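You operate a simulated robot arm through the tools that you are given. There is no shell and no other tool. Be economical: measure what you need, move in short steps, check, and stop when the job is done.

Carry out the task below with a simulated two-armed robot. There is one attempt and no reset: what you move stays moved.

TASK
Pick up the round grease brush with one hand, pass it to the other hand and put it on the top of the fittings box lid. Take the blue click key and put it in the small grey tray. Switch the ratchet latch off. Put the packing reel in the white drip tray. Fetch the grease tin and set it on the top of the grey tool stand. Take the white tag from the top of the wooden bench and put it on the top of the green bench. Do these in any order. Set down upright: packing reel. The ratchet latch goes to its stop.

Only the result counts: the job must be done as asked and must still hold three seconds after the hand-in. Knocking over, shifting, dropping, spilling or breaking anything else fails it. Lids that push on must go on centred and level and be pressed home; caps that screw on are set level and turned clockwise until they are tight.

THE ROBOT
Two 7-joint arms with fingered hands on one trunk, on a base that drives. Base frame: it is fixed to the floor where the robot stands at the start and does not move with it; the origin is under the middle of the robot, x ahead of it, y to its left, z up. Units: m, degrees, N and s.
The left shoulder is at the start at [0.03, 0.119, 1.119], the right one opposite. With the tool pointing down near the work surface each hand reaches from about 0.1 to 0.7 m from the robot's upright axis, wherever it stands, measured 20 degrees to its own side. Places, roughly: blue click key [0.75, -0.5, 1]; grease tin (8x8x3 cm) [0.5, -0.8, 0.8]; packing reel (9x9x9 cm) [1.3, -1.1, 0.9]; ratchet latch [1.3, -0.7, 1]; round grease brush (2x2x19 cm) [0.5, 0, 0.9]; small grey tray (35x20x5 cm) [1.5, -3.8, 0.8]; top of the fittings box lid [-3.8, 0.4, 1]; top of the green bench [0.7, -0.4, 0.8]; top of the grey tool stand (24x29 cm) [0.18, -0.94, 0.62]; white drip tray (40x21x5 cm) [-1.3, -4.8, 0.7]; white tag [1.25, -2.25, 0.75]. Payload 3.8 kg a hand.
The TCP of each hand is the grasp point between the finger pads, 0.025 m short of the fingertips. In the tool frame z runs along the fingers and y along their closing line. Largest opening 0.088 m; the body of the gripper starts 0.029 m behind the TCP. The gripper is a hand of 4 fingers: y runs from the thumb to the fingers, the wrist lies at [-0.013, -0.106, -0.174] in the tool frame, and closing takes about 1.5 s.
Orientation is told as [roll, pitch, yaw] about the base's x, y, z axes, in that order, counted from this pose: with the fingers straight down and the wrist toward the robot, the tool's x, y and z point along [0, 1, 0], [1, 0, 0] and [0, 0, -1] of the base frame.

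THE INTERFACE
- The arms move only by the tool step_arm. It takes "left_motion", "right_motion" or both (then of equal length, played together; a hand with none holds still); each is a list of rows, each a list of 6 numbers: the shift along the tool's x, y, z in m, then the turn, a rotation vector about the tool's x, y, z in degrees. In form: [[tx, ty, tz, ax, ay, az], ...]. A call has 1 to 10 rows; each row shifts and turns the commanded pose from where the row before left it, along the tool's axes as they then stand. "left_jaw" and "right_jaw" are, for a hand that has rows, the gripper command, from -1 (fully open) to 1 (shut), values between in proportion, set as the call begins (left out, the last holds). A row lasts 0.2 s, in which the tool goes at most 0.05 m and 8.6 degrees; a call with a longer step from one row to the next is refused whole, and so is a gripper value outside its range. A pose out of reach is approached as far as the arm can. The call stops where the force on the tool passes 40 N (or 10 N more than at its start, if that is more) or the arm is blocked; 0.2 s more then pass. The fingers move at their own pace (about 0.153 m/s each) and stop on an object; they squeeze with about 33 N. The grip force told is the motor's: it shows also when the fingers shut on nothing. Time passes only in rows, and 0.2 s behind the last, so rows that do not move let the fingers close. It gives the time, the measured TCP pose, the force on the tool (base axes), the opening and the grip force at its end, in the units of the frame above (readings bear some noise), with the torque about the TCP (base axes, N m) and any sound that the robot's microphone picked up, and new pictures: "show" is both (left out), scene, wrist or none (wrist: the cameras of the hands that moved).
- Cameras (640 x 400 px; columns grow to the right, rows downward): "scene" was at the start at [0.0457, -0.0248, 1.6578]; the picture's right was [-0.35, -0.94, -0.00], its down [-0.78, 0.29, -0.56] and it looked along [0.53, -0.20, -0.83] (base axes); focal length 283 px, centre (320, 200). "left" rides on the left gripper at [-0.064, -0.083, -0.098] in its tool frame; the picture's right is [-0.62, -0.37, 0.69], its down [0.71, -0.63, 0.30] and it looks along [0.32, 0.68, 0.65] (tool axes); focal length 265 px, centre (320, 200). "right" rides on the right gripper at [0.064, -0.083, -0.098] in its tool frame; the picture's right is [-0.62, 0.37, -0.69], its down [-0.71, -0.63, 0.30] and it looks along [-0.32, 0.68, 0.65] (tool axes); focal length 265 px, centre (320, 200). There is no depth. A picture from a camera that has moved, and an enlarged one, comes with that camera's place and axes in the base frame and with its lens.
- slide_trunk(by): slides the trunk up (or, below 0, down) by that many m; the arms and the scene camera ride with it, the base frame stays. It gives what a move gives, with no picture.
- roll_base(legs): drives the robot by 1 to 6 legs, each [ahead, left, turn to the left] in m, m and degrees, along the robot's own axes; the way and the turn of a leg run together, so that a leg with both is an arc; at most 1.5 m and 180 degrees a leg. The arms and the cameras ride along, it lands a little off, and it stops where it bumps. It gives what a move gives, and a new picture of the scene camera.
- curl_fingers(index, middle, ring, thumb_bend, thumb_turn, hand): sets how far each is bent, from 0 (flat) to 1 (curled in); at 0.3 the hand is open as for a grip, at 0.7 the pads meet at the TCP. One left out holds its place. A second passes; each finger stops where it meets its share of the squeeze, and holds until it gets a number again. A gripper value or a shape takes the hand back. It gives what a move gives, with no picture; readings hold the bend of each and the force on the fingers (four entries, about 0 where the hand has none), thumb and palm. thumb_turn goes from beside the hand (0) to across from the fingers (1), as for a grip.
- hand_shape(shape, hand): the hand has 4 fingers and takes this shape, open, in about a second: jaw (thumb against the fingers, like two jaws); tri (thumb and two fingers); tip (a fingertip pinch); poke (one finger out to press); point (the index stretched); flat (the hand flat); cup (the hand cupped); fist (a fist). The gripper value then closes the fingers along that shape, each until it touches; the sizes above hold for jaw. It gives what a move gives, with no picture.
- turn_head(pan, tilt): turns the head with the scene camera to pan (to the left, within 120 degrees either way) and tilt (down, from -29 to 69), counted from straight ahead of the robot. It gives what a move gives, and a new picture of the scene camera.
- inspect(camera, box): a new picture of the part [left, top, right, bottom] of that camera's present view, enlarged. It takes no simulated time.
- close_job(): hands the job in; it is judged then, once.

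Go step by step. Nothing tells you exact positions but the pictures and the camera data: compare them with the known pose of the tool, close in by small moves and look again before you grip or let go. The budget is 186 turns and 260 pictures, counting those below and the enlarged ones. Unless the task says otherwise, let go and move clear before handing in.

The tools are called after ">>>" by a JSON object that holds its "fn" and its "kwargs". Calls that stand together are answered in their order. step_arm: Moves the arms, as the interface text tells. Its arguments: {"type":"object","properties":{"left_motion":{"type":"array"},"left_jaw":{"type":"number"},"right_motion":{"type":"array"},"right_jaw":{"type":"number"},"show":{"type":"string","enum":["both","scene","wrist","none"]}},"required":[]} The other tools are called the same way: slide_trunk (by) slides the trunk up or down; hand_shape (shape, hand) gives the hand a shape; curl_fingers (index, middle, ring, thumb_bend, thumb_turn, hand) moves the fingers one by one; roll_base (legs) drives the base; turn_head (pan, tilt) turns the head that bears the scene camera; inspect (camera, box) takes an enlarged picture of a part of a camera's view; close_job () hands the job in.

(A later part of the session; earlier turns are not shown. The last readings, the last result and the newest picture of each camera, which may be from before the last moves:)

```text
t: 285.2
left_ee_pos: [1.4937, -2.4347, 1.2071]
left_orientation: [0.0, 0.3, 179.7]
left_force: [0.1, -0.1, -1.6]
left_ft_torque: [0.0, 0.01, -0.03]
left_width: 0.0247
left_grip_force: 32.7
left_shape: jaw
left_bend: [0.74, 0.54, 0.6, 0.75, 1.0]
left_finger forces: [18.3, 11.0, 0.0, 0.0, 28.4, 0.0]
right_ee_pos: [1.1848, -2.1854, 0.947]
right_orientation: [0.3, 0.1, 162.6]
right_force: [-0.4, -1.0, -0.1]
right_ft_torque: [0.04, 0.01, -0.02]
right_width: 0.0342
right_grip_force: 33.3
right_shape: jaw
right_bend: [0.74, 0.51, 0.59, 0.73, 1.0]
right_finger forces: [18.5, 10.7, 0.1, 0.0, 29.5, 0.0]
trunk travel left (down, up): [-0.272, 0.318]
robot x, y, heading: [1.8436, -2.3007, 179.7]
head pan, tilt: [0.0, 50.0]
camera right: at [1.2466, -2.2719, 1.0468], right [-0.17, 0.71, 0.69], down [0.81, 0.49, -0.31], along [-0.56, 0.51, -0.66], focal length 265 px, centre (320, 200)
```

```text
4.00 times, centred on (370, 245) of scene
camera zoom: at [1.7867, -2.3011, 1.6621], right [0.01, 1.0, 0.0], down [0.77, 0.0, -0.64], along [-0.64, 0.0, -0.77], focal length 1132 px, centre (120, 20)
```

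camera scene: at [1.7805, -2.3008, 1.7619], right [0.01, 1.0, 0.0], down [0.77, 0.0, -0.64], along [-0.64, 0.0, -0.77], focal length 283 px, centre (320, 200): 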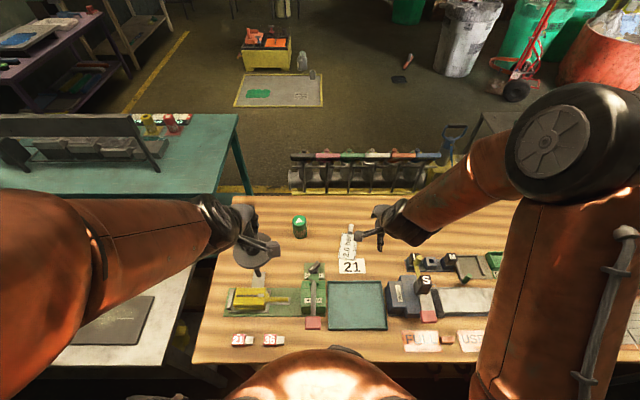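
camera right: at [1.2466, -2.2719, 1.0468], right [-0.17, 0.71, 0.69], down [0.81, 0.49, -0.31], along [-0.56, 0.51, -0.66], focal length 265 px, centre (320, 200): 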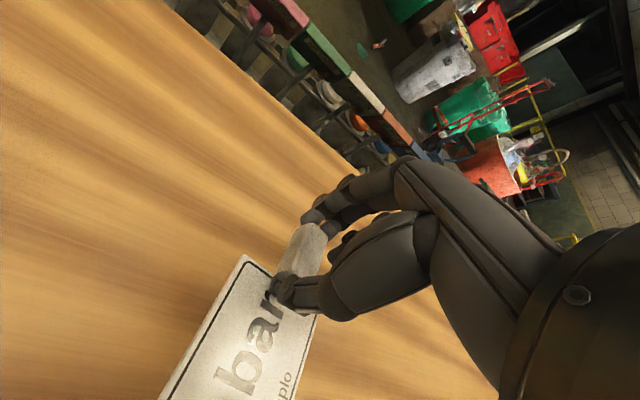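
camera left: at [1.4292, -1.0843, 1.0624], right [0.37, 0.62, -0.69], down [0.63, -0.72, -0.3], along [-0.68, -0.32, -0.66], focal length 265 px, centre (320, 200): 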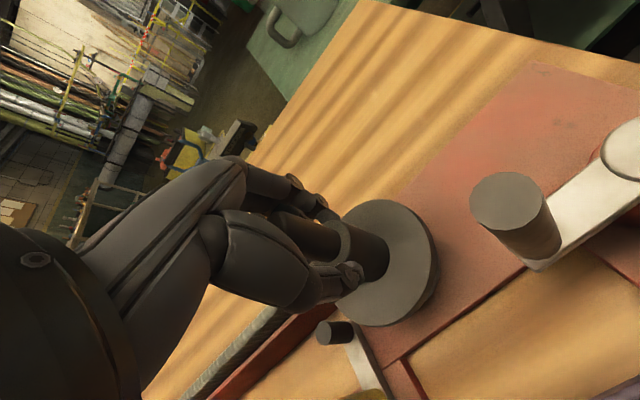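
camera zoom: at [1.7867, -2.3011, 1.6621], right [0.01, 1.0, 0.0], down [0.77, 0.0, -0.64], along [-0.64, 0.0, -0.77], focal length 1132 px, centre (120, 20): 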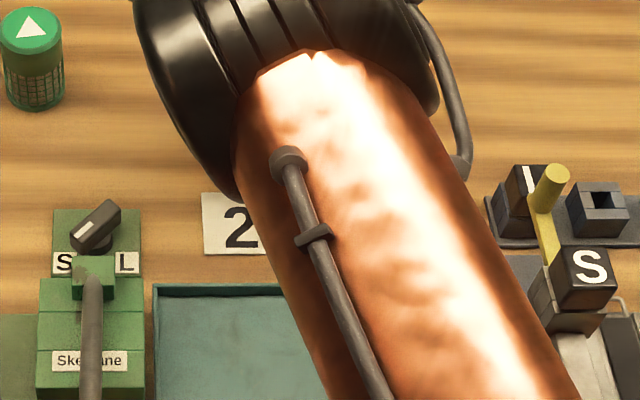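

The tag is up. I raise it and pull it in, then back away from the bench.

>>> {"fn": "step_arm", "kwargs": {"right_motion": [[0, 0, -0.045, 0, 0, 0], [0, 0, -0.045, 0, 0, 0], [0, 0, -0.045, 0, 0, 0], [0, 0, -0.045, 0, 0, 0], [-0.005, -0.045, 0, 0, 0, 0], [-0.005, -0.045, 0, 0, 0, 0], [-0.01, -0.045, 0, 0, 0, 0], [-0.02, -0.04, 0, 0, 0, 0], [-0.03, -0.03, 0, 0, 0, -4], [-0.03, -0.03, 0, 0, 0, -4]], "show": "none"}}

>>> {"fn": "roll_base", "kwargs": {"legs": [[-0.33, 0, 0], [0, 1.5, 0], [0, 0.75, 0]]}}

```text
t: 287.4
left_ee_pos: [1.4936, -2.4332, 1.2079]
left_orientation: [0.1, 0.3, 179.8]
left_force: [-0.9, 0.5, -1.9]
left_ft_torque: [-0.02, -0.01, 0.0]
left_width: 0.025
left_grip_force: 32.8
left_shape: jaw
left_bend: [0.74, 0.54, 0.6, 0.75, 1.0]
left_finger forces: [18.3, 11.1, 0.0, 0.0, 28.4, 0.0]
right_ee_pos: [1.4395, -2.1546, 1.1268]
right_orientation: [0.4, -0.1, 170.7]
right_force: [-0.3, -1.3, -0.4]
right_ft_torque: [0.01, 0.05, 0.01]
right_width: 0.0335
right_grip_force: 32.3
right_shape: jaw
right_bend: [0.74, 0.51, 0.59, 0.73, 1.0]
right_finger forces: [18.4, 10.4, 0.0, 0.0, 29.1, 0.0]
trunk travel left (down, up): [-0.272, 0.318]
robot x, y, heading: [1.8469, -2.3003, 179.7]
head pan, tilt: [0.0, 50.0]
```

```text
t: 300.4
left_ee_pos: [1.7918, -4.7046, 1.2078]
left_orientation: [0.1, 0.4, 179.7]
left_force: [-1.0, 0.9, -1.5]
left_ft_torque: [0.01, 0.03, -0.04]
left_width: 0.0248
left_grip_force: 32.7
left_shape: jaw
left_bend: [0.74, 0.54, 0.6, 0.75, 1.0]
left_finger forces: [18.3, 11.1, 0.0, 0.0, 28.5, 0.0]
right_ee_pos: [1.7361, -4.4248, 1.127]
right_orientation: [0.3, -0.1, 170.6]
right_force: [-0.7, -0.3, 0.2]
right_ft_torque: [0.01, 0.02, -0.02]
right_width: 0.0339
right_grip_force: 33.0
right_shape: jaw
right_bend: [0.74, 0.51, 0.59, 0.73, 1.0]
right_finger forces: [18.5, 10.4, 0.0, 0.0, 29.2, 0.1]
trunk travel left (down, up): [-0.272, 0.318]
robot x, y, heading: [2.1475, -4.5702, 179.7]
head pan, tilt: [0.0, 50.0]
camera scene: at [2.0858, -4.5706, 1.6621], right [0.01, 1.0, 0.0], down [0.77, 0.0, -0.64], along [-0.64, 0.0, -0.77], focal length 283 px, centre (320, 200)
```

scene: 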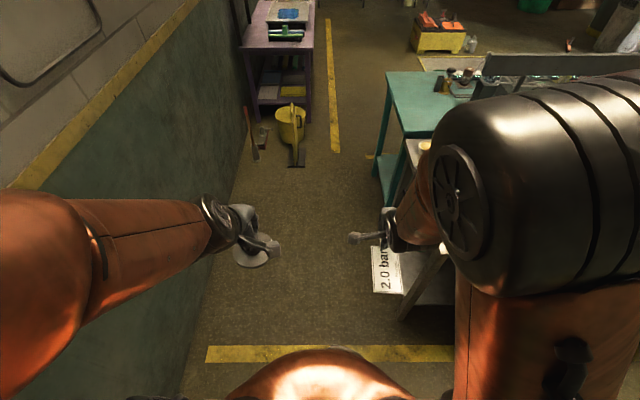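

I drive back out of the aisle: straight along y≈-4.6, then shifting to y≈-4.41 to thread past the jerrican.

>>> {"fn": "roll_base", "kwargs": {"legs": [[1.43, 0.05, 0.3], [0, -0.21, 0]]}}

```text
t: 308.6
left_ee_pos: [0.3794, -4.5311, 1.2065]
left_orientation: [0.0, 0.3, 179.4]
left_force: [0.2, 0.7, -0.8]
left_ft_torque: [-0.03, 0.0, -0.01]
left_width: 0.0248
left_grip_force: 32.5
left_shape: jaw
left_bend: [0.74, 0.54, 0.6, 0.75, 1.0]
left_finger forces: [18.3, 11.3, 0.1, 0.0, 28.5, 0.1]
right_ee_pos: [0.3239, -4.2513, 1.1269]
right_orientation: [0.4, 0.0, 170.3]
right_force: [0.2, 0.5, 0.3]
right_ft_torque: [0.0, 0.0, 0.03]
right_width: 0.034
right_grip_force: 33.2
right_shape: jaw
right_bend: [0.74, 0.51, 0.59, 0.73, 1.0]
right_finger forces: [18.4, 10.4, 0.0, 0.1, 29.2, 0.1]
trunk travel left (down, up): [-0.272, 0.318]
robot x, y, heading: [0.7361, -4.4009, 179.2]
head pan, tilt: [0.0, 50.0]
camera scene: at [0.6727, -4.3988, 1.6621], right [0.01, 1.0, 0.0], down [0.77, -0.01, -0.64], along [-0.64, 0.01, -0.77], focal length 283 px, centre (320, 200)
```

scene: 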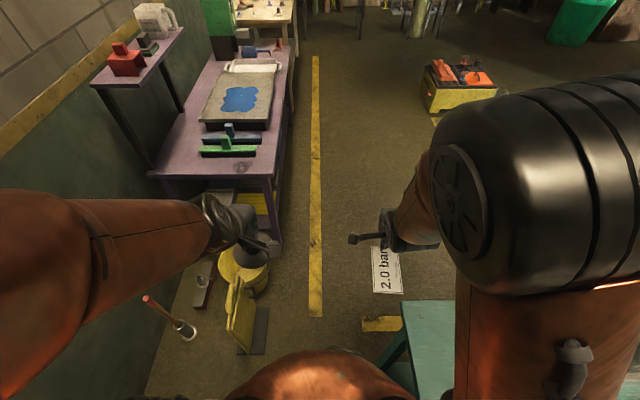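

The gap is centred on y≈-4.39 where I am. I raise the trunk for clearance over the teal bench and go through.

>>> {"fn": "slide_trunk", "kwargs": {"by": 0.1}}

>>> {"fn": "roll_base", "kwargs": {"legs": [[0.72, 0, 0], [0.35, -0.3, 0], [0.5, -0.1, 0]]}}

>>> {"fn": "turn_head", "kwargs": {"pan": 40, "tilt": 40}}

```text
t: 310.0
left_ee_pos: [0.3783, -4.5314, 1.307]
left_orientation: [0.0, 0.4, 179.3]
left_force: [0.9, 0.7, -1.2]
left_ft_torque: [0.03, -0.03, 0.0]
left_width: 0.025
left_grip_force: 32.6
left_shape: jaw
left_bend: [0.74, 0.54, 0.6, 0.75, 1.0]
left_finger forces: [18.3, 11.2, 0.0, 0.0, 28.5, 0.0]
right_ee_pos: [0.3241, -4.2526, 1.2268]
right_orientation: [0.3, 0.0, 170.1]
right_force: [-0.6, 0.8, 0.3]
right_ft_torque: [0.01, -0.03, -0.02]
right_width: 0.034
right_grip_force: 32.8
right_shape: jaw
right_bend: [0.74, 0.51, 0.59, 0.73, 1.0]
right_finger forces: [18.4, 10.4, 0.0, 0.0, 29.3, 0.1]
trunk travel left (down, up): [-0.372, 0.218]
robot x, y, heading: [0.7322, -4.4015, 179.2]
head pan, tilt: [0.0, 50.0]
```

```text
t: 318.9
left_ee_pos: [-1.1941, -4.1194, 1.3072]
left_orientation: [0.1, 0.4, 179.7]
left_force: [-0.1, -0.7, -1.3]
left_ft_torque: [0.03, -0.03, -0.01]
left_width: 0.0251
left_grip_force: 33.1
left_shape: jaw
left_bend: [0.74, 0.54, 0.6, 0.75, 1.0]
left_finger forces: [18.3, 11.4, 0.0, 0.1, 28.5, 0.0]
right_ee_pos: [-1.2497, -3.8404, 1.2273]
right_orientation: [0.4, 0.0, 170.6]
right_force: [-0.1, -0.3, 0.1]
right_ft_torque: [0.02, 0.03, 0.0]
right_width: 0.0339
right_grip_force: 33.0
right_shape: jaw
right_bend: [0.74, 0.51, 0.59, 0.73, 1.0]
right_finger forces: [18.4, 10.4, 0.0, 0.0, 29.1, 0.0]
trunk travel left (down, up): [-0.372, 0.218]
robot x, y, heading: [-0.8442, -3.9868, 179.5]
head pan, tilt: [0.0, 50.0]
camera scene: at [-0.901, -3.9865, 1.7621], right [0.01, 1.0, 0.0], down [0.77, 0.0, -0.64], along [-0.64, 0.0, -0.77], focal length 283 px, centre (320, 200)
```

scene: 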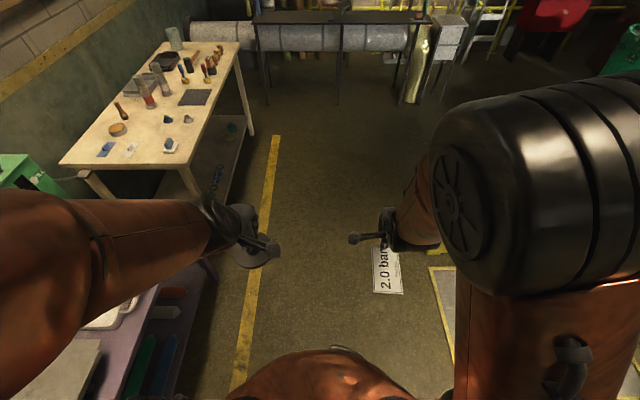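

```text
t: 320.0
left_ee_pos: [-1.1942, -4.1207, 1.3067]
left_orientation: [0.1, 0.5, 179.7]
left_force: [0.3, -0.5, -2.1]
left_ft_torque: [0.01, -0.01, -0.03]
left_width: 0.0252
left_grip_force: 33.3
left_shape: jaw
left_bend: [0.74, 0.54, 0.6, 0.75, 1.0]
left_finger forces: [18.3, 11.4, 0.0, 0.0, 28.4, 0.0]
right_ee_pos: [-1.2505, -3.8409, 1.2263]
right_orientation: [0.4, 0.0, 170.6]
right_force: [-0.2, -0.1, -0.4]
right_ft_torque: [0.02, 0.02, 0.0]
right_width: 0.0335
right_grip_force: 33.1
right_shape: jaw
right_bend: [0.74, 0.51, 0.59, 0.73, 1.0]
right_finger forces: [18.4, 10.4, 0.0, 0.0, 29.1, 0.0]
trunk travel left (down, up): [-0.372, 0.218]
robot x, y, heading: [-0.8388, -3.9832, 179.6]
head pan, tilt: [40.0, 40.0]
camera scene: at [-0.8895, -4.0411, 1.7763], right [-0.64, 0.77, 0.0], down [0.5, 0.41, -0.77], along [-0.59, -0.49, -0.64], focal length 283 px, centre (320, 200)
```

scene: 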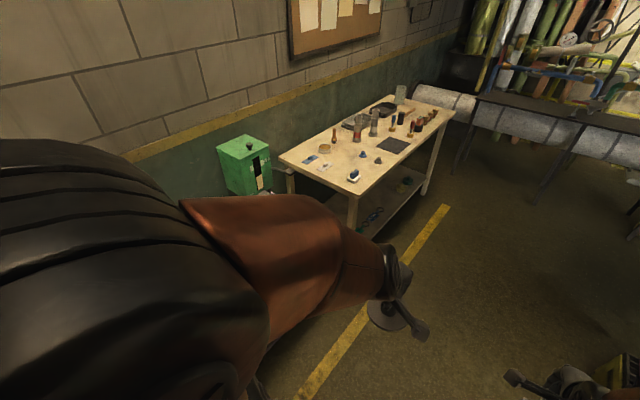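

I'm out. The drip tray is on the purple bench at [-1.3, -4.8]; I turn to face it and move up.

>>> {"fn": "roll_base", "kwargs": {"legs": [[0, 0, 90.4], [0.15, -0.55, 0]]}}

>>> {"fn": "turn_head", "kwargs": {"pan": 0, "tilt": 50}}

```text
t: 327.2
left_ee_pos: [-1.2433, -4.5066, 1.307]
left_orientation: [0.0, 0.4, -87.5]
left_force: [-0.2, -0.1, -1.8]
left_ft_torque: [0.03, -0.01, -0.02]
left_width: 0.0246
left_grip_force: 32.7
left_shape: jaw
left_bend: [0.74, 0.54, 0.6, 0.75, 1.0]
left_finger forces: [18.1, 11.5, 0.0, 0.0, 28.1, 0.0]
right_ee_pos: [-1.5185, -4.5762, 1.226]
right_orientation: [0.4, 0.1, -96.6]
right_force: [-0.3, -1.2, -0.1]
right_ft_torque: [-0.02, 0.0, -0.05]
right_width: 0.0338
right_grip_force: 32.7
right_shape: jaw
right_bend: [0.74, 0.52, 0.59, 0.73, 1.0]
right_finger forces: [18.2, 10.2, 0.0, 0.0, 28.7, 0.0]
trunk travel left (down, up): [-0.372, 0.218]
robot x, y, heading: [-1.3942, -4.1591, -87.4]
head pan, tilt: [40.0, 40.0]
camera scene: at [-1.3373, -4.2044, 1.7763], right [-0.74, -0.67, 0.0], down [-0.43, 0.47, -0.77], along [0.52, -0.57, -0.64], focal length 283 px, centre (320, 200)
```

scene: 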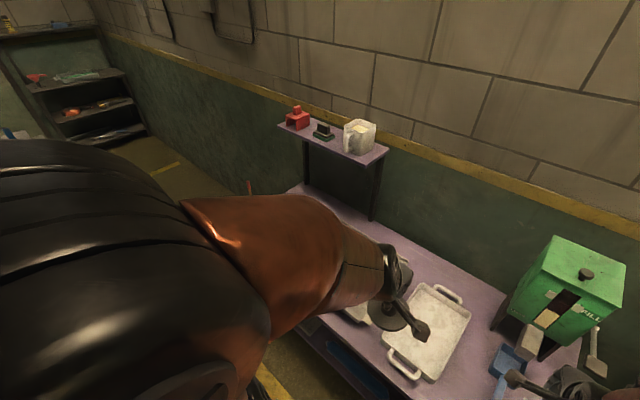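

```text
t: 328.2
left_ee_pos: [-1.2432, -4.5062, 1.3067]
left_orientation: [0.1, 0.3, -87.5]
left_force: [0.6, 0.5, -1.7]
left_ft_torque: [0.02, 0.0, 0.01]
left_width: 0.0249
left_grip_force: 32.9
left_shape: jaw
left_bend: [0.74, 0.54, 0.6, 0.75, 1.0]
left_finger forces: [18.1, 11.5, 0.0, 0.1, 28.0, 0.0]
right_ee_pos: [-1.5195, -4.575, 1.2275]
right_orientation: [0.4, -0.1, -96.7]
right_force: [-0.4, 0.1, -0.2]
right_ft_torque: [0.03, -0.02, 0.0]
right_width: 0.0335
right_grip_force: 33.1
right_shape: jaw
right_bend: [0.74, 0.52, 0.59, 0.73, 1.0]
right_finger forces: [18.2, 10.2, 0.0, 0.0, 28.7, 0.1]
trunk travel left (down, up): [-0.372, 0.218]
robot x, y, heading: [-1.3906, -4.1648, -87.8]
head pan, tilt: [0.0, 50.0]
camera scene: at [-1.3913, -4.2186, 1.7621], right [-1.0, -0.04, 0.0], down [-0.03, 0.77, -0.64], along [0.03, -0.64, -0.77], focal length 283 px, centre (320, 200)
```

scene: 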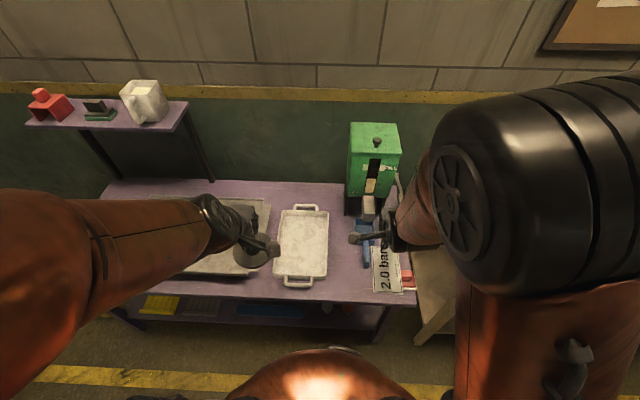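

The tray's inside is about x −1.385…−1.19, y −4.99…−4.69. I roll 10 cm closer and bring the reel over its middle.

>>> {"fn": "roll_base", "kwargs": {"legs": [[0.1, 0, -2.2]]}}

>>> {"fn": "step_arm", "kwargs": {"left_motion": [[-0.008, 0.03, 0.035, 0, 0, 0], [-0.008, 0.03, 0.035, 0, 0, 0], [-0.008, 0.03, 0.035, 0, 0, 0], [-0.008, 0.03, 0.035, 0, 0, 0], [-0.008, 0.03, 0.035, 0, 0, 0], [-0.008, 0.03, 0.035, 0, 0, 0], [-0.008, 0.03, 0.035, 0, 0, 0]]}}

```text
t: 329.4
left_ee_pos: [-1.255, -4.613, 1.3076]
left_orientation: [0.0, 0.4, -89.9]
left_force: [-0.8, -0.9, -1.5]
left_ft_torque: [0.01, -0.01, 0.01]
left_width: 0.0246
left_grip_force: 32.9
left_shape: jaw
left_bend: [0.74, 0.54, 0.6, 0.75, 1.0]
left_finger forces: [18.3, 11.7, 0.0, 0.0, 28.2, 0.0]
right_ee_pos: [-1.5345, -4.6715, 1.2268]
right_orientation: [0.4, 0.2, -98.9]
right_force: [0.3, 0.1, -0.3]
right_ft_torque: [0.0, 0.0, 0.03]
right_width: 0.0336
right_grip_force: 33.0
right_shape: jaw
right_bend: [0.74, 0.52, 0.59, 0.73, 1.0]
right_finger forces: [18.2, 10.2, 0.0, 0.1, 28.7, 0.0]
trunk travel left (down, up): [-0.372, 0.218]
robot x, y, heading: [-1.3896, -4.2604, -90.2]
head pan, tilt: [0.0, 50.0]
camera scene: at [-1.3914, -4.3201, 1.7621], right [-1.0, 0.0, 0.0], down [0.0, 0.77, -0.64], along [0.0, -0.64, -0.77], focal length 283 px, centre (320, 200)
```

scene: 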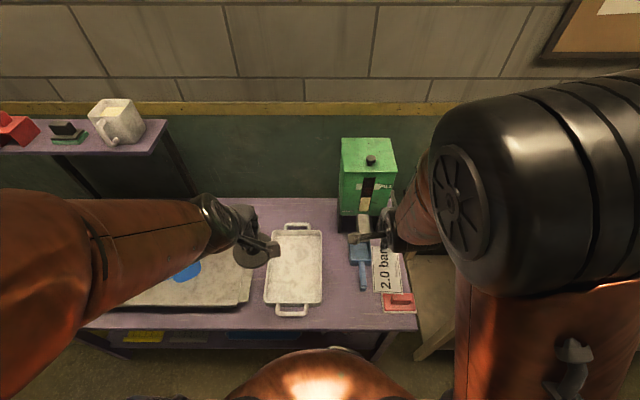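

```text
t: 331.0
left_ee_pos: [-1.3124, -4.8239, 1.0596]
left_orientation: [0.0, 0.4, -89.9]
left_force: [0.1, 0.0, -0.5]
left_ft_torque: [-0.02, -0.01, -0.03]
left_width: 0.0246
left_grip_force: 33.1
left_shape: jaw
left_bend: [0.74, 0.54, 0.6, 0.76, 1.0]
left_finger forces: [18.0, 11.7, 0.1, 0.0, 28.0, 0.0]
right_ee_pos: [-1.5336, -4.6722, 1.2267]
right_orientation: [0.4, 0.0, -98.9]
right_force: [0.1, -0.6, 0.6]
right_ft_torque: [-0.01, 0.02, -0.02]
right_width: 0.0335
right_grip_force: 32.3
right_shape: jaw
right_bend: [0.74, 0.52, 0.59, 0.73, 1.0]
right_finger forces: [18.2, 10.2, 0.0, 0.0, 28.7, 0.0]
trunk travel left (down, up): [-0.372, 0.218]
robot x, y, heading: [-1.3892, -4.2624, -90.0]
head pan, tilt: [0.0, 50.0]
camera scene: at [-1.392, -4.3211, 1.762], right [-1.0, 0.0, 0.0], down [0.0, 0.77, -0.64], along [0.0, -0.64, -0.77], focal length 283 px, centre (320, 200)
camera left: at [-1.3756, -4.7412, 1.1596], right [-0.62, 0.37, -0.69], down [0.71, 0.63, -0.3], along [0.33, -0.68, -0.66], focal length 265 px, centre (320, 200)
```

scene: 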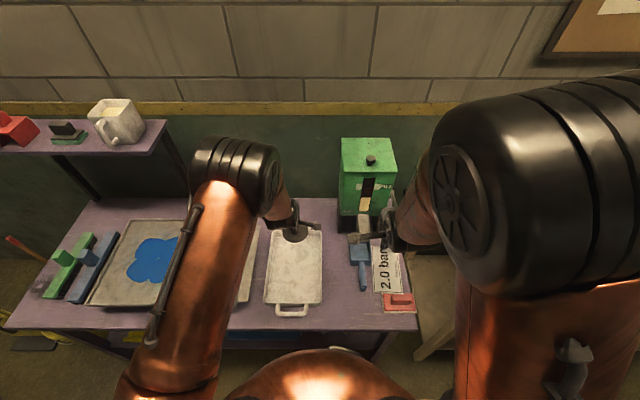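
left: 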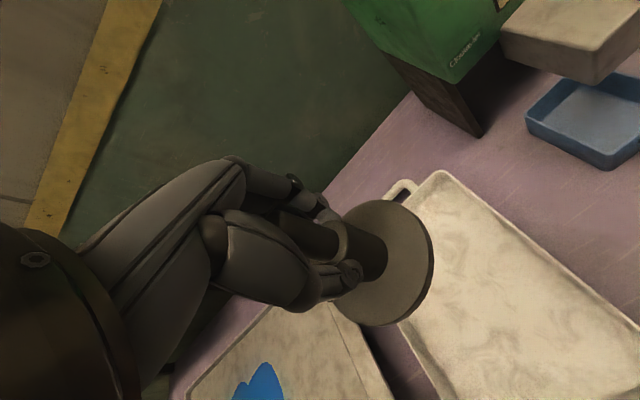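

The tray centre works out to [-1.283, -4.84]. I correct by 3 cm and lower.

>>> {"fn": "step_arm", "kwargs": {"left_motion": [[0.028, 0.01, 0, 0, 0, 0], [0, 0, 0.045, 0, 0, 0], [0, 0, 0.045, 0, 0, 0], [0, 0, 0.045, 0, 0, 0], [0, 0, 0.045, 0, 0, 0]], "show": "wrist"}}

>>> {"fn": "inspect", "kwargs": {"camera": "scene", "box": [220, 180, 380, 330]}}

```text
t: 332.2
left_ee_pos: [-1.281, -4.8291, 0.879]
left_orientation: [0.0, 0.4, -89.8]
left_force: [-0.8, 0.7, -1.6]
left_ft_torque: [0.01, 0.01, -0.02]
left_width: 0.0246
left_grip_force: 32.7
left_shape: jaw
left_bend: [0.74, 0.54, 0.6, 0.76, 1.0]
left_finger forces: [17.9, 11.9, 0.0, 0.0, 27.9, 0.0]
right_ee_pos: [-1.533, -4.6709, 1.2265]
right_orientation: [0.4, 0.0, -98.8]
right_force: [1.1, -0.2, -0.4]
right_ft_torque: [-0.02, 0.0, -0.01]
right_width: 0.0333
right_grip_force: 32.9
right_shape: jaw
right_bend: [0.74, 0.52, 0.59, 0.73, 1.0]
right_finger forces: [18.3, 10.2, 0.0, 0.0, 28.8, 0.0]
trunk travel left (down, up): [-0.372, 0.218]
robot x, y, heading: [-1.3888, -4.2647, -90.0]
head pan, tilt: [0.0, 50.0]
camera left: at [-1.3447, -4.7478, 0.9789], right [-0.62, 0.37, -0.69], down [0.71, 0.63, -0.3], along [0.33, -0.68, -0.66], focal length 265 px, centre (320, 200)
```

left: 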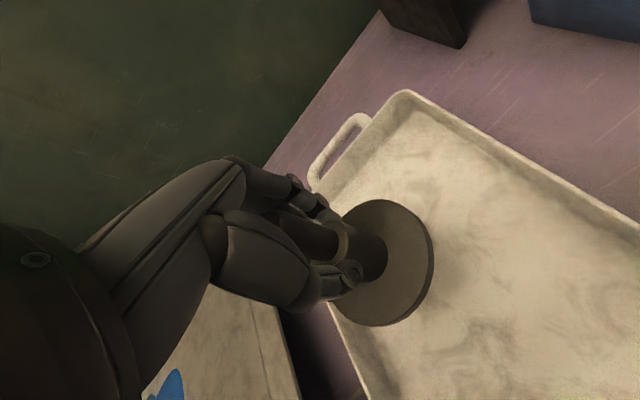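

```text
2.67 times, centred on (300, 255) of scene
camera zoom: at [-1.3916, -4.3199, 1.7621], right [-1.0, 0.0, 0.0], down [0.0, 0.77, -0.64], along [0.0, -0.64, -0.77], focal length 754 px, centre (373, 53)
```

zoom: 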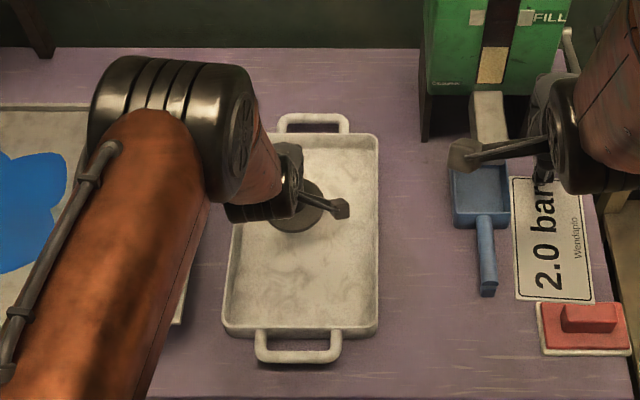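

Centred. I lower further until the flange touches the tray.

>>> {"fn": "step_arm", "kwargs": {"left_motion": [[-0.004, 0, 0.03, 0, 0, 0], [0, 0, 0.02, 0, 0, 0], [0, 0, 0.01, 0, 0, 0], [0, 0, 0.01, 0, 0, 0]], "show": "wrist"}}

```text
t: 333.2
left_ee_pos: [-1.2835, -4.8301, 0.8097]
left_orientation: [0.0, 0.4, -89.8]
left_force: [-0.4, 0.4, -1.3]
left_ft_torque: [0.02, -0.01, -0.01]
left_width: 0.0247
left_grip_force: 32.9
left_shape: jaw
left_bend: [0.74, 0.54, 0.6, 0.76, 1.0]
left_finger forces: [17.9, 11.8, 0.0, 0.1, 27.8, 0.1]
right_ee_pos: [-1.5335, -4.6719, 1.2275]
right_orientation: [0.4, -0.1, -98.8]
right_force: [0.2, -0.1, -0.3]
right_ft_torque: [0.01, 0.01, -0.03]
right_width: 0.0337
right_grip_force: 32.6
right_shape: jaw
right_bend: [0.74, 0.52, 0.59, 0.73, 1.0]
right_finger forces: [18.2, 10.2, 0.1, 0.0, 28.8, 0.0]
trunk travel left (down, up): [-0.372, 0.218]
robot x, y, heading: [-1.3888, -4.2631, -90.0]
head pan, tilt: [0.0, 50.0]
camera left: at [-1.3482, -4.7479, 0.9104], right [-0.62, 0.37, -0.69], down [0.71, 0.63, -0.3], along [0.33, -0.68, -0.66], focal length 265 px, centre (320, 200)
```

left: 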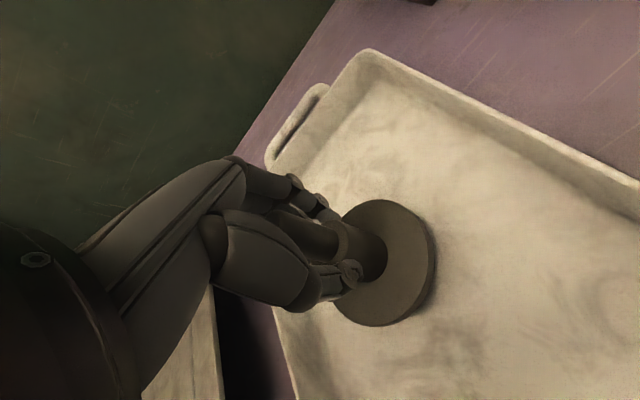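

>>> {"fn": "step_arm", "kwargs": {"left_motion": [[0, 0, 0.008, 0, 0, 0], [0, 0, 0.006, 0, 0, 0], [0, 0, 0.005, 0, 0, 0], [0, 0, 0.005, 0, 0, 0], [0, 0, 0.005, 0, 0, 0]], "show": "wrist"}}

```text
t: 334.4
left_ee_pos: [-1.2863, -4.83, 0.7835]
left_orientation: [0.0, 0.2, -89.8]
left_force: [-0.2, 0.7, 5.9]
left_ft_torque: [-0.14, 0.01, 0.0]
left_width: 0.025
left_grip_force: 33.1
left_shape: jaw
left_bend: [0.74, 0.54, 0.6, 0.76, 1.0]
left_finger forces: [18.8, 12.6, 0.0, 0.0, 29.3, 0.0]
right_ee_pos: [-1.5342, -4.6707, 1.2279]
right_orientation: [0.3, -0.1, -98.9]
right_force: [0.2, -0.2, -0.2]
right_ft_torque: [-0.03, -0.01, 0.03]
right_width: 0.0334
right_grip_force: 32.8
right_shape: jaw
right_bend: [0.74, 0.52, 0.59, 0.73, 1.0]
right_finger forces: [18.2, 10.1, 0.0, 0.1, 28.9, 0.1]
trunk travel left (down, up): [-0.372, 0.218]
robot x, y, heading: [-1.3885, -4.2637, -89.8]
head pan, tilt: [0.0, 50.0]
camera left: at [-1.3496, -4.7481, 0.8827], right [-0.62, 0.37, -0.69], down [0.71, 0.63, -0.3], along [0.33, -0.68, -0.65], focal length 265 px, centre (320, 200)
```

left: 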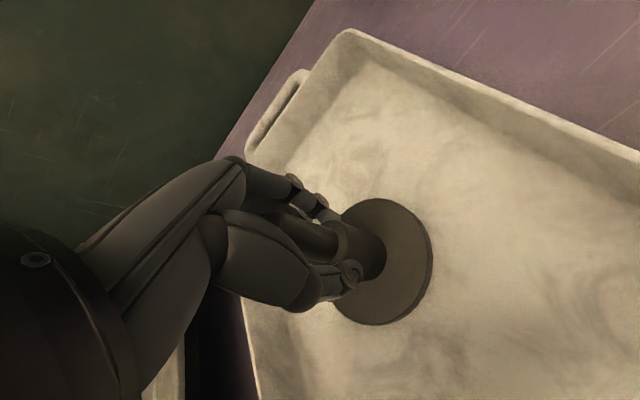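

The reel stands on the tray floor. I open, then rise straight up.

>>> {"fn": "step_arm", "kwargs": {"left_motion": [[0, 0, 0, 0, 0, 0], [0, 0, 0, 0, 0, 0], [0, 0, 0, 0, 0, 0], [0, 0, 0, 0, 0, 0], [0, 0, 0, 0, 0, 0], [0, 0, -0.015, 0, 0, 0], [0, 0, -0.03, 0, 0, 0], [0, 0, -0.04, 0, 0, 0], [0, 0, -0.04, 0, 0, 0], [0, 0, -0.04, 0, 0, 0]], "left_jaw": -1, "show": "wrist"}}

```text
t: 336.6
left_ee_pos: [-1.2864, -4.8269, 0.9465]
left_orientation: [0.0, 0.4, -90.0]
left_force: [-0.4, -0.3, -0.6]
left_ft_torque: [0.04, -0.01, -0.03]
left_width: 0.0875
left_grip_force: 0.0
left_shape: jaw
left_bend: [0.3, 0.3, 0.3, 0.3, 0.98]
left_finger forces: [0.0, 0.0, 0.1, 0.1, 0.0, 0.0]
right_ee_pos: [-1.5341, -4.6703, 1.2269]
right_orientation: [0.4, 0.0, -99.0]
right_force: [-0.4, -0.5, -0.2]
right_ft_torque: [0.0, -0.02, -0.02]
right_width: 0.0336
right_grip_force: 33.4
right_shape: jaw
right_bend: [0.74, 0.52, 0.59, 0.73, 1.0]
right_finger forces: [18.2, 10.2, 0.0, 0.1, 28.8, 0.1]
trunk travel left (down, up): [-0.372, 0.218]
robot x, y, heading: [-1.3904, -4.2641, -89.9]
head pan, tilt: [0.0, 50.0]
camera left: at [-1.3499, -4.7458, 1.0461], right [-0.62, 0.37, -0.69], down [0.71, 0.63, -0.3], along [0.33, -0.68, -0.66], focal length 265 px, centre (320, 200)
```

left: 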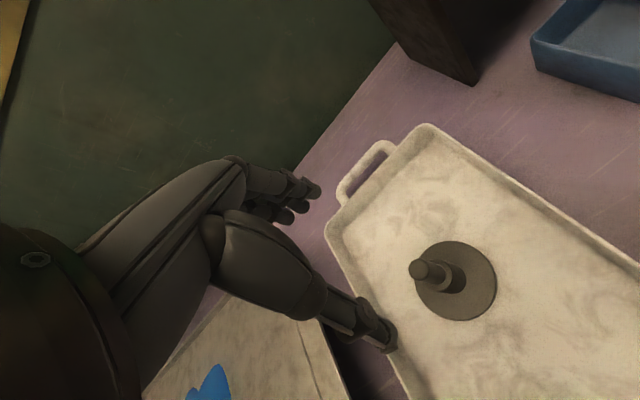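

The reel stands upright in the tray. I raise and retract the left arm, then drive back to the green bench.

>>> {"fn": "step_arm", "kwargs": {"left_motion": [[0, 0, -0.045, 0, 0, 0], [0, 0, -0.045, 0, 0, 0], [0, 0, -0.045, 0, 0, 0], [0, 0, -0.045, 0, 0, 0], [0.01, -0.045, -0.01, 0, 0, 0], [0.01, -0.045, 0, 0, 0, 0], [0.01, -0.045, 0, 0, 0, 0], [0.01, -0.045, 0, 0, 0, 0]], "show": "none"}}

>>> {"fn": "roll_base", "kwargs": {"legs": [[-0.35, 0, 0], [0, 0, 90], [0.95, 0, 0], [0, 1.5, 0], [0, 1.3, 0]]}}

```text
t: 338.4
left_ee_pos: [-1.2435, -4.648, 1.1362]
left_orientation: [-0.1, 0.3, -90.0]
left_force: [-0.1, 0.9, -0.4]
left_ft_torque: [-0.02, -0.03, -0.04]
left_width: 0.0876
left_grip_force: 0.0
left_shape: jaw
left_bend: [0.3, 0.3, 0.3, 0.3, 0.98]
left_finger forces: [0.0, 0.1, 0.1, 0.0, 0.0, 0.0]
right_ee_pos: [-1.5325, -4.6705, 1.2268]
right_orientation: [0.4, 0.0, -98.8]
right_force: [0.0, 0.3, 0.8]
right_ft_torque: [-0.06, 0.02, -0.01]
right_width: 0.0339
right_grip_force: 33.6
right_shape: jaw
right_bend: [0.74, 0.52, 0.59, 0.73, 1.0]
right_finger forces: [18.2, 10.1, 0.0, 0.0, 28.8, 0.0]
trunk travel left (down, up): [-0.372, 0.218]
robot x, y, heading: [-1.3865, -4.2611, -90.1]
head pan, tilt: [0.0, 50.0]
```

```text
t: 362.3
left_ee_pos: [-0.2075, -0.8912, 1.1375]
left_orientation: [0.0, 0.4, 2.8]
left_force: [0.4, 0.1, -0.4]
left_ft_torque: [0.01, -0.01, 0.02]
left_width: 0.0877
left_grip_force: 0.2
left_shape: jaw
left_bend: [0.3, 0.3, 0.3, 0.3, 0.98]
left_finger forces: [0.1, 0.0, 0.0, 0.1, 0.0, 0.1]
right_ee_pos: [-0.1736, -1.1799, 1.2256]
right_orientation: [0.3, 0.0, -6.4]
right_force: [0.8, -0.1, -0.2]
right_ft_torque: [-0.01, 0.01, 0.0]
right_width: 0.0334
right_grip_force: 33.2
right_shape: jaw
right_bend: [0.74, 0.52, 0.59, 0.73, 1.0]
right_finger forces: [17.9, 10.0, 0.0, 0.1, 28.4, 0.0]
trunk travel left (down, up): [-0.372, 0.218]
robot x, y, heading: [-0.5869, -1.0538, 2.6]
head pan, tilt: [0.0, 50.0]
camera scene: at [-0.5326, -1.0517, 1.7621], right [0.05, -1.0, 0.0], down [-0.77, -0.04, -0.64], along [0.64, 0.03, -0.77], focal length 283 px, centre (320, 200)
```

scene: 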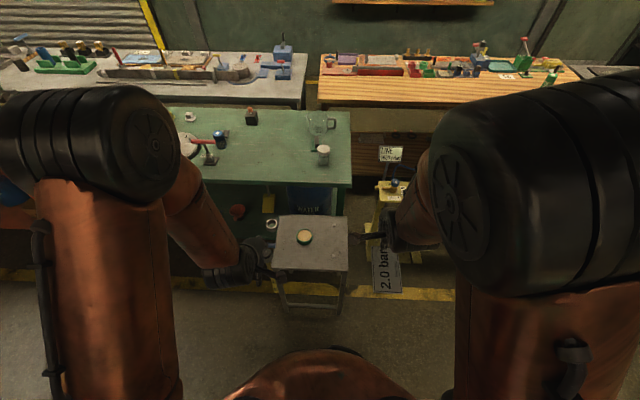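

I'm back before the green bench (the tin sits well on its stand). I move to the bench's front.

>>> {"fn": "roll_base", "kwargs": {"legs": [[0, 0.57, -2.6], [0.58, 0, 0]]}}

>>> {"fn": "turn_head", "kwargs": {"pan": -25, "tilt": 50}}

```text
t: 368.5
left_ee_pos: [0.3729, -0.3585, 1.1364]
left_orientation: [0.0, 0.4, -1.7]
left_force: [0.0, -0.1, -0.5]
left_ft_torque: [0.0, -0.01, -0.02]
left_width: 0.0878
left_grip_force: 0.1
left_shape: jaw
left_bend: [0.3, 0.3, 0.3, 0.3, 0.98]
left_finger forces: [0.0, 0.1, 0.0, 0.0, 0.0, 0.1]
right_ee_pos: [0.3847, -0.6485, 1.2254]
right_orientation: [0.3, 0.0, -10.9]
right_force: [0.1, -0.1, 0.2]
right_ft_torque: [0.0, -0.02, -0.03]
right_width: 0.0334
right_grip_force: 33.0
right_shape: jaw
right_bend: [0.74, 0.52, 0.59, 0.73, 1.0]
right_finger forces: [17.8, 9.9, 0.1, 0.0, 28.5, 0.0]
trunk travel left (down, up): [-0.372, 0.218]
robot x, y, heading: [-0.0182, -0.4904, -1.4]
head pan, tilt: [0.0, 50.0]
camera scene: at [0.0363, -0.4934, 1.7621], right [-0.03, -1.0, 0.0], down [-0.77, 0.02, -0.64], along [0.64, -0.02, -0.77], focal length 283 px, centre (320, 200)
```

scene: 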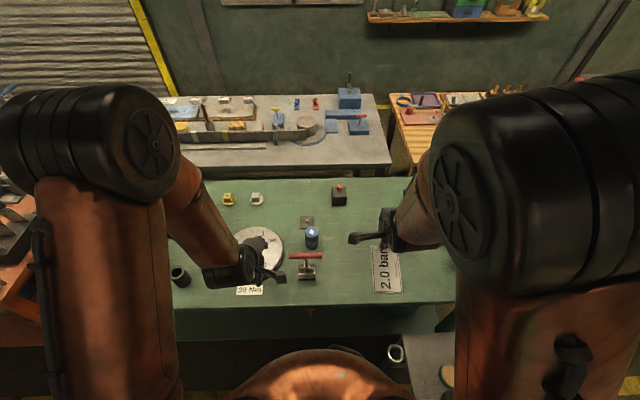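

```text
t: 369.4
left_ee_pos: [0.3714, -0.359, 1.1365]
left_orientation: [0.0, 0.3, -1.7]
left_force: [0.5, 0.1, -0.3]
left_ft_torque: [-0.03, 0.03, -0.03]
left_width: 0.0875
left_grip_force: 0.0
left_shape: jaw
left_bend: [0.3, 0.3, 0.3, 0.3, 0.98]
left_finger forces: [0.1, 0.1, 0.0, 0.0, 0.1, 0.1]
right_ee_pos: [0.3828, -0.6483, 1.2258]
right_orientation: [0.4, 0.0, -10.8]
right_force: [0.2, 0.1, 0.1]
right_ft_torque: [0.0, -0.01, 0.04]
right_width: 0.0333
right_grip_force: 33.6
right_shape: jaw
right_bend: [0.74, 0.52, 0.59, 0.73, 1.0]
right_finger forces: [18.1, 10.0, 0.0, 0.0, 28.4, 0.1]
trunk travel left (down, up): [-0.372, 0.218]
robot x, y, heading: [-0.0162, -0.4911, -1.7]
head pan, tilt: [-25.0, 50.0]
camera scene: at [0.0276, -0.5256, 1.7621], right [-0.45, -0.89, 0.0], down [-0.68, 0.34, -0.64], along [0.57, -0.29, -0.77], focal length 283 px, centre (320, 200)
```

scene: 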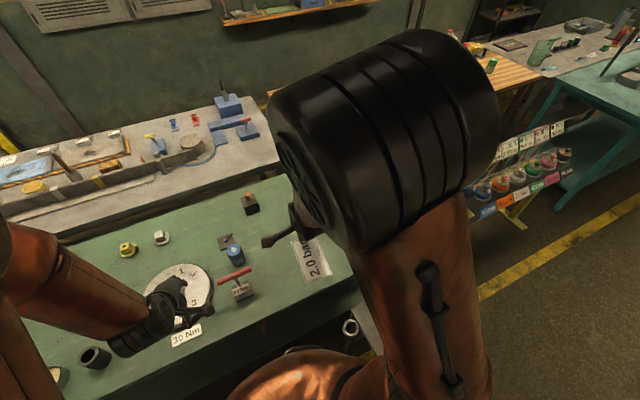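

The spot where the tin stood, around [0.60, -0.76], is free. I move the tag above it.

>>> {"fn": "step_arm", "kwargs": {"right_motion": [[-0.0087, 0.0293, 0.028, 0, 0, 0], [-0.0087, 0.0293, 0.028, 0, 0, 0], [-0.0087, 0.0293, 0.028, 0, 0, 0], [-0.0087, 0.0293, 0.028, 0, 0, 0], [-0.0087, 0.0293, 0.028, 0, 0, 0], [-0.0087, 0.0293, 0.028, 0, 0, 0], [-0.0087, 0.0293, 0.028, 0, 0, 0], [-0.0087, 0.0293, 0.028, 0, 0, 0]]}}

```text
t: 371.2
left_ee_pos: [0.3721, -0.3583, 1.1369]
left_orientation: [0.1, 0.4, -1.7]
left_force: [0.0, -0.3, 0.0]
left_ft_torque: [0.01, 0.02, -0.02]
left_width: 0.0873
left_grip_force: 0.0
left_shape: jaw
left_bend: [0.3, 0.3, 0.3, 0.3, 0.98]
left_finger forces: [0.0, 0.0, 0.0, 0.0, 0.0, 0.0]
right_ee_pos: [0.5995, -0.7618, 1.002]
right_orientation: [0.4, 0.1, -10.9]
right_force: [-0.2, 0.3, -0.1]
right_ft_torque: [0.01, -0.01, 0.02]
right_width: 0.033
right_grip_force: 33.7
right_shape: jaw
right_bend: [0.74, 0.52, 0.59, 0.73, 1.0]
right_finger forces: [18.0, 9.7, 0.0, 0.1, 28.0, 0.1]
trunk travel left (down, up): [-0.372, 0.218]
robot x, y, heading: [-0.0194, -0.4919, -1.8]
head pan, tilt: [-25.0, 50.0]
camera scene: at [0.0292, -0.5268, 1.7621], right [-0.45, -0.89, 0.0], down [-0.68, 0.35, -0.64], along [0.57, -0.29, -0.77], focal length 283 px, centre (320, 200)
camera right: at [0.531, -0.6836, 1.1002], right [0.25, -0.68, 0.69], down [-0.75, -0.58, -0.31], along [0.61, -0.44, -0.66], focal length 265 px, centre (320, 200)
```

scene: 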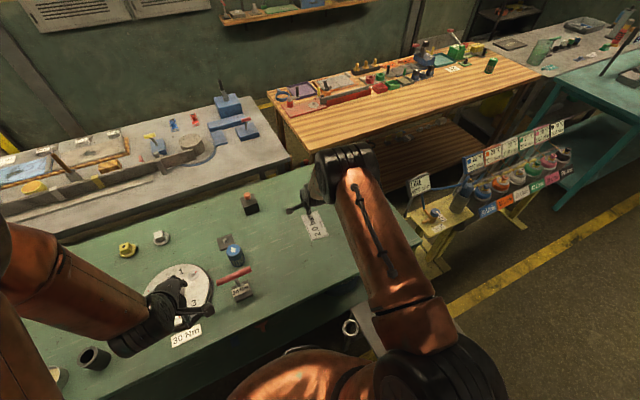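
right: 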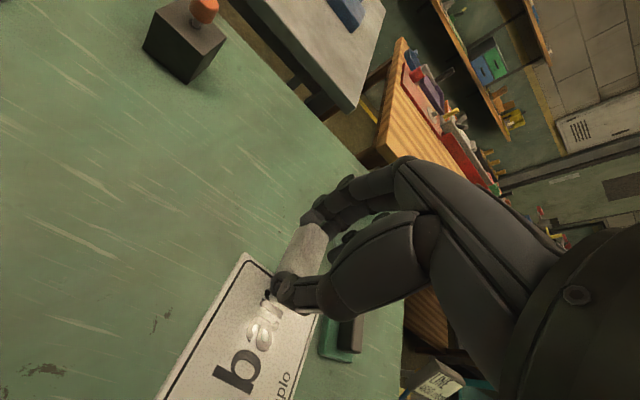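

Clear bench below. I lower the tag gently.

>>> {"fn": "step_arm", "kwargs": {"right_motion": [[0, 0, 0.04, 0, 0, 0], [0, 0, 0.04, 0, 0, 0], [0, 0, 0.04, 0, 0, 0], [0, 0, 0.025, 0, 0, 0], [0, 0, 0.01, 0, 0, 0], [0, 0, 0.005, 0, 0, 0]], "show": "wrist"}}

```text
t: 372.6
left_ee_pos: [0.3725, -0.3577, 1.1372]
left_orientation: [0.0, 0.4, -1.6]
left_force: [0.3, -1.0, 0.5]
left_ft_torque: [0.01, 0.03, -0.03]
left_width: 0.0878
left_grip_force: 0.1
left_shape: jaw
left_bend: [0.3, 0.3, 0.3, 0.3, 0.98]
left_finger forces: [0.0, 0.0, 0.0, 0.0, 0.0, 0.0]
right_ee_pos: [0.6007, -0.7586, 0.8412]
right_orientation: [0.3, -0.1, -10.8]
right_force: [0.8, 0.0, 0.6]
right_ft_torque: [0.0, -0.02, 0.0]
right_width: 0.0333
right_grip_force: 33.1
right_shape: jaw
right_bend: [0.74, 0.52, 0.59, 0.73, 1.0]
right_finger forces: [17.8, 9.7, 0.0, 0.0, 27.9, 0.1]
trunk travel left (down, up): [-0.372, 0.218]
robot x, y, heading: [-0.0164, -0.4911, -1.9]
head pan, tilt: [-25.0, 50.0]
camera right: at [0.5313, -0.6806, 0.9406], right [0.25, -0.68, 0.69], down [-0.75, -0.58, -0.31], along [0.61, -0.44, -0.66], focal length 265 px, centre (320, 200)
```

right: 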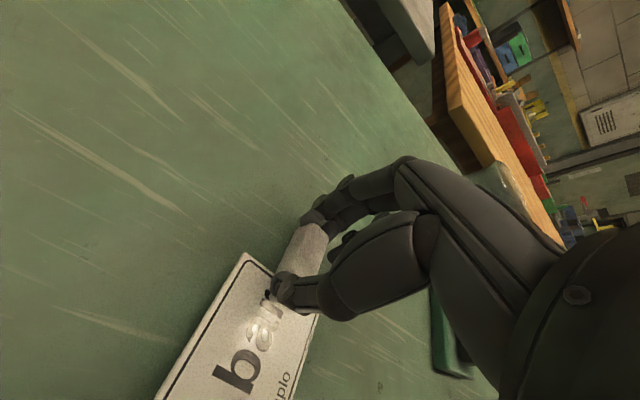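

>>> {"fn": "step_arm", "kwargs": {"right_motion": [[0, 0, 0.004, 0, 0, 0], [0, 0, 0.003, 0, 0, 0], [0, 0, 0.003, 0, 0, 0]], "show": "none"}}

```text
t: 373.4
left_ee_pos: [0.3728, -0.3598, 1.1375]
left_orientation: [0.0, 0.4, -1.6]
left_force: [-0.6, 0.5, -0.1]
left_ft_torque: [-0.01, -0.01, -0.02]
left_width: 0.0876
left_grip_force: 0.1
left_shape: jaw
left_bend: [0.3, 0.3, 0.3, 0.3, 0.98]
left_finger forces: [0.0, 0.0, 0.1, 0.0, 0.0, 0.1]
right_ee_pos: [0.6001, -0.7593, 0.8313]
right_orientation: [0.4, 0.1, -10.8]
right_force: [-0.1, -0.1, 0.6]
right_ft_torque: [-0.01, -0.02, -0.02]
right_width: 0.033
right_grip_force: 32.6
right_shape: jaw
right_bend: [0.74, 0.52, 0.59, 0.73, 1.0]
right_finger forces: [17.9, 9.8, 0.0, 0.0, 27.8, 0.0]
trunk travel left (down, up): [-0.372, 0.218]
robot x, y, heading: [-0.0207, -0.4922, -1.7]
head pan, tilt: [-25.0, 50.0]
```

>>> {"fn": "step_arm", "kwargs": {"right_motion": [[0, 0, 0.003, 0, 0, 0], [0, 0, 0.003, 0, 0, 0]], "show": "none"}}

>>> {"fn": "inspect", "kwargs": {"camera": "right", "box": [120, 180, 440, 400]}}

```text
t: 374.0
left_ee_pos: [0.372, -0.3576, 1.1376]
left_orientation: [0.0, 0.3, -1.7]
left_force: [0.0, 0.7, 0.4]
left_ft_torque: [0.04, -0.01, 0.02]
left_width: 0.0875
left_grip_force: 0.0
left_shape: jaw
left_bend: [0.3, 0.3, 0.3, 0.3, 0.98]
left_finger forces: [0.0, 0.0, 0.0, 0.1, 0.0, 0.0]
right_ee_pos: [0.6011, -0.7573, 0.828]
right_orientation: [0.3, -0.2, -10.8]
right_force: [-2.5, 0.0, 9.2]
right_ft_torque: [0.01, -0.03, 0.02]
right_width: 0.0333
right_grip_force: 33.3
right_shape: jaw
right_bend: [0.74, 0.52, 0.59, 0.73, 1.0]
right_finger forces: [17.8, 10.0, 0.1, 0.1, 33.1, 0.0]
trunk travel left (down, up): [-0.372, 0.218]
robot x, y, heading: [-0.0171, -0.4938, -1.9]
head pan, tilt: [-25.0, 50.0]
```

```text
1.82 times, centred on (280, 290) of right
camera zoom: at [0.5322, -0.6801, 0.9272], right [0.24, -0.68, 0.69], down [-0.75, -0.58, -0.31], along [0.61, -0.44, -0.65], focal length 483 px, centre (393, 36)
```

zoom: 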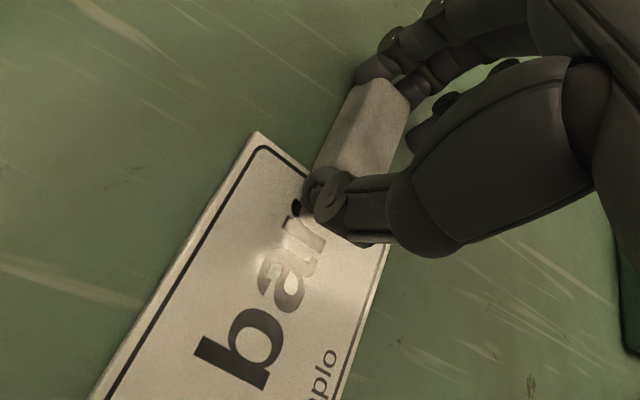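

Contact with the bench (9 N). I open and rise.

>>> {"fn": "step_arm", "kwargs": {"right_motion": [[0, 0, -0.001, 0, 0, 0], [0, 0, 0, 0, 0, 0], [0, 0, 0, 0, 0, 0], [0, 0, 0, 0, 0, 0], [0, 0, -0.015, 0, 0, 0], [0, 0, -0.03, 0, 0, 0], [0, 0, -0.04, 0, 0, 0], [0, 0, -0.045, 0, 0, 0], [0, 0, -0.045, 0, 0, 0], [0, 0, -0.045, 0, 0, 0]], "right_jaw": -0.5, "show": "both"}}

```text
t: 376.2
left_ee_pos: [0.3724, -0.359, 1.1377]
left_orientation: [0.1, 0.3, -1.7]
left_force: [-1.1, 0.0, -0.8]
left_ft_torque: [-0.03, -0.01, -0.02]
left_width: 0.0877
left_grip_force: 0.0
left_shape: jaw
left_bend: [0.3, 0.3, 0.3, 0.3, 0.98]
left_finger forces: [0.0, 0.0, 0.0, 0.0, 0.1, 0.0]
right_ee_pos: [0.6002, -0.7569, 1.0486]
right_orientation: [0.3, 0.0, -10.8]
right_force: [0.3, -1.2, 0.6]
right_ft_torque: [0.01, 0.01, 0.0]
right_width: 0.0656
right_grip_force: 0.0
right_shape: jaw
right_bend: [0.27, 0.36, 0.33, 0.54, 0.99]
right_finger forces: [0.1, 0.1, 0.0, 0.0, 0.0, 0.1]
trunk travel left (down, up): [-0.372, 0.218]
robot x, y, heading: [-0.0205, -0.493, -1.7]
head pan, tilt: [-25.0, 50.0]
camera scene: at [0.027, -0.5253, 1.7622], right [-0.45, -0.89, 0.0], down [-0.68, 0.34, -0.64], along [0.57, -0.29, -0.77], focal length 283 px, centre (320, 200)
camera right: at [0.5306, -0.6791, 1.148], right [0.25, -0.68, 0.69], down [-0.75, -0.58, -0.31], along [0.61, -0.44, -0.66], focal length 265 px, centre (320, 200)
```

scene: 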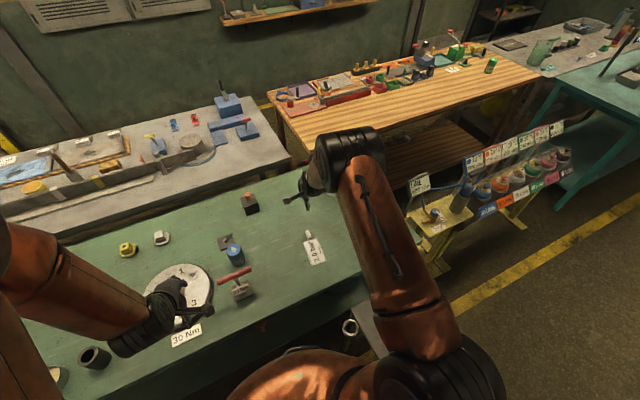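
right: 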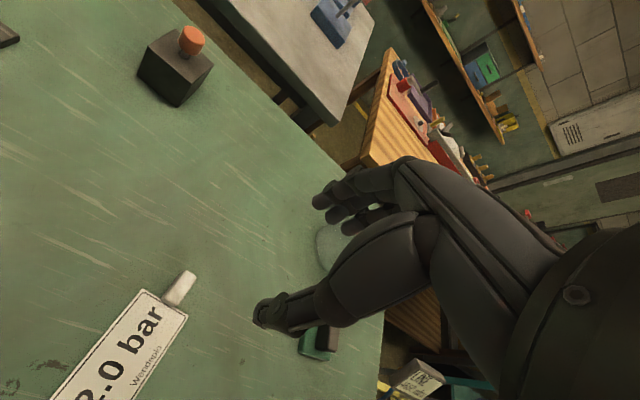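

The tag lies on the green bench. I verify the latch, and then clear the hands.

>>> {"fn": "inspect", "kwargs": {"camera": "scene", "box": [140, 70, 300, 170]}}

>>> {"fn": "step_arm", "kwargs": {"right_motion": [[0, -0.04, -0.03, 0, 0, 0], [0, -0.04, -0.03, 0, 0, 0], [0, -0.04, -0.02, 0, 0, 0], [0, -0.04, 0, 0, 0, 0]], "show": "scene"}}

```text
4.00 times, centred on (220, 120) of scene
camera zoom: at [0.027, -0.5253, 1.7622], right [-0.45, -0.89, 0.0], down [-0.68, 0.34, -0.64], along [0.57, -0.29, -0.77], focal length 1132 px, centre (720, 520)
```

zoom: 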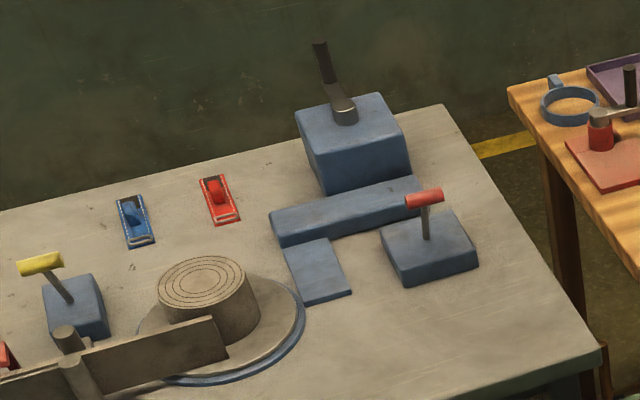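

```text
t: 377.2
left_ee_pos: [0.3699, -0.3586, 1.1378]
left_orientation: [0.1, 0.3, -1.7]
left_force: [-0.8, 0.2, 0.2]
left_ft_torque: [-0.03, -0.02, 0.03]
left_width: 0.0877
left_grip_force: 0.0
left_shape: jaw
left_bend: [0.3, 0.3, 0.3, 0.3, 0.98]
left_finger forces: [0.1, 0.0, 0.0, 0.1, 0.0, 0.0]
right_ee_pos: [0.4431, -0.7317, 1.129]
right_orientation: [0.4, 0.0, -10.9]
right_force: [0.1, -0.7, -0.8]
right_ft_torque: [0.03, 0.01, -0.01]
right_width: 0.0657
right_grip_force: 0.0
right_shape: jaw
right_bend: [0.27, 0.36, 0.33, 0.54, 0.99]
right_finger forces: [0.0, 0.0, 0.0, 0.0, 0.1, 0.0]
trunk travel left (down, up): [-0.372, 0.218]
robot x, y, heading: [-0.0188, -0.49, -1.7]
head pan, tilt: [-25.0, 50.0]
camera scene: at [0.0265, -0.5258, 1.7622], right [-0.45, -0.89, 0.0], down [-0.68, 0.34, -0.64], along [0.57, -0.29, -0.77], focal length 283 px, centre (320, 200)
```

scene: 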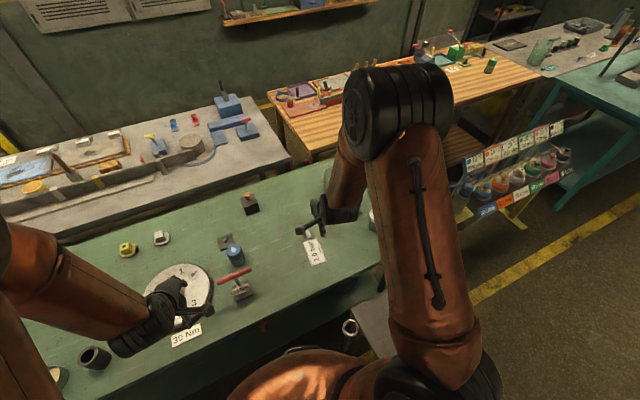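

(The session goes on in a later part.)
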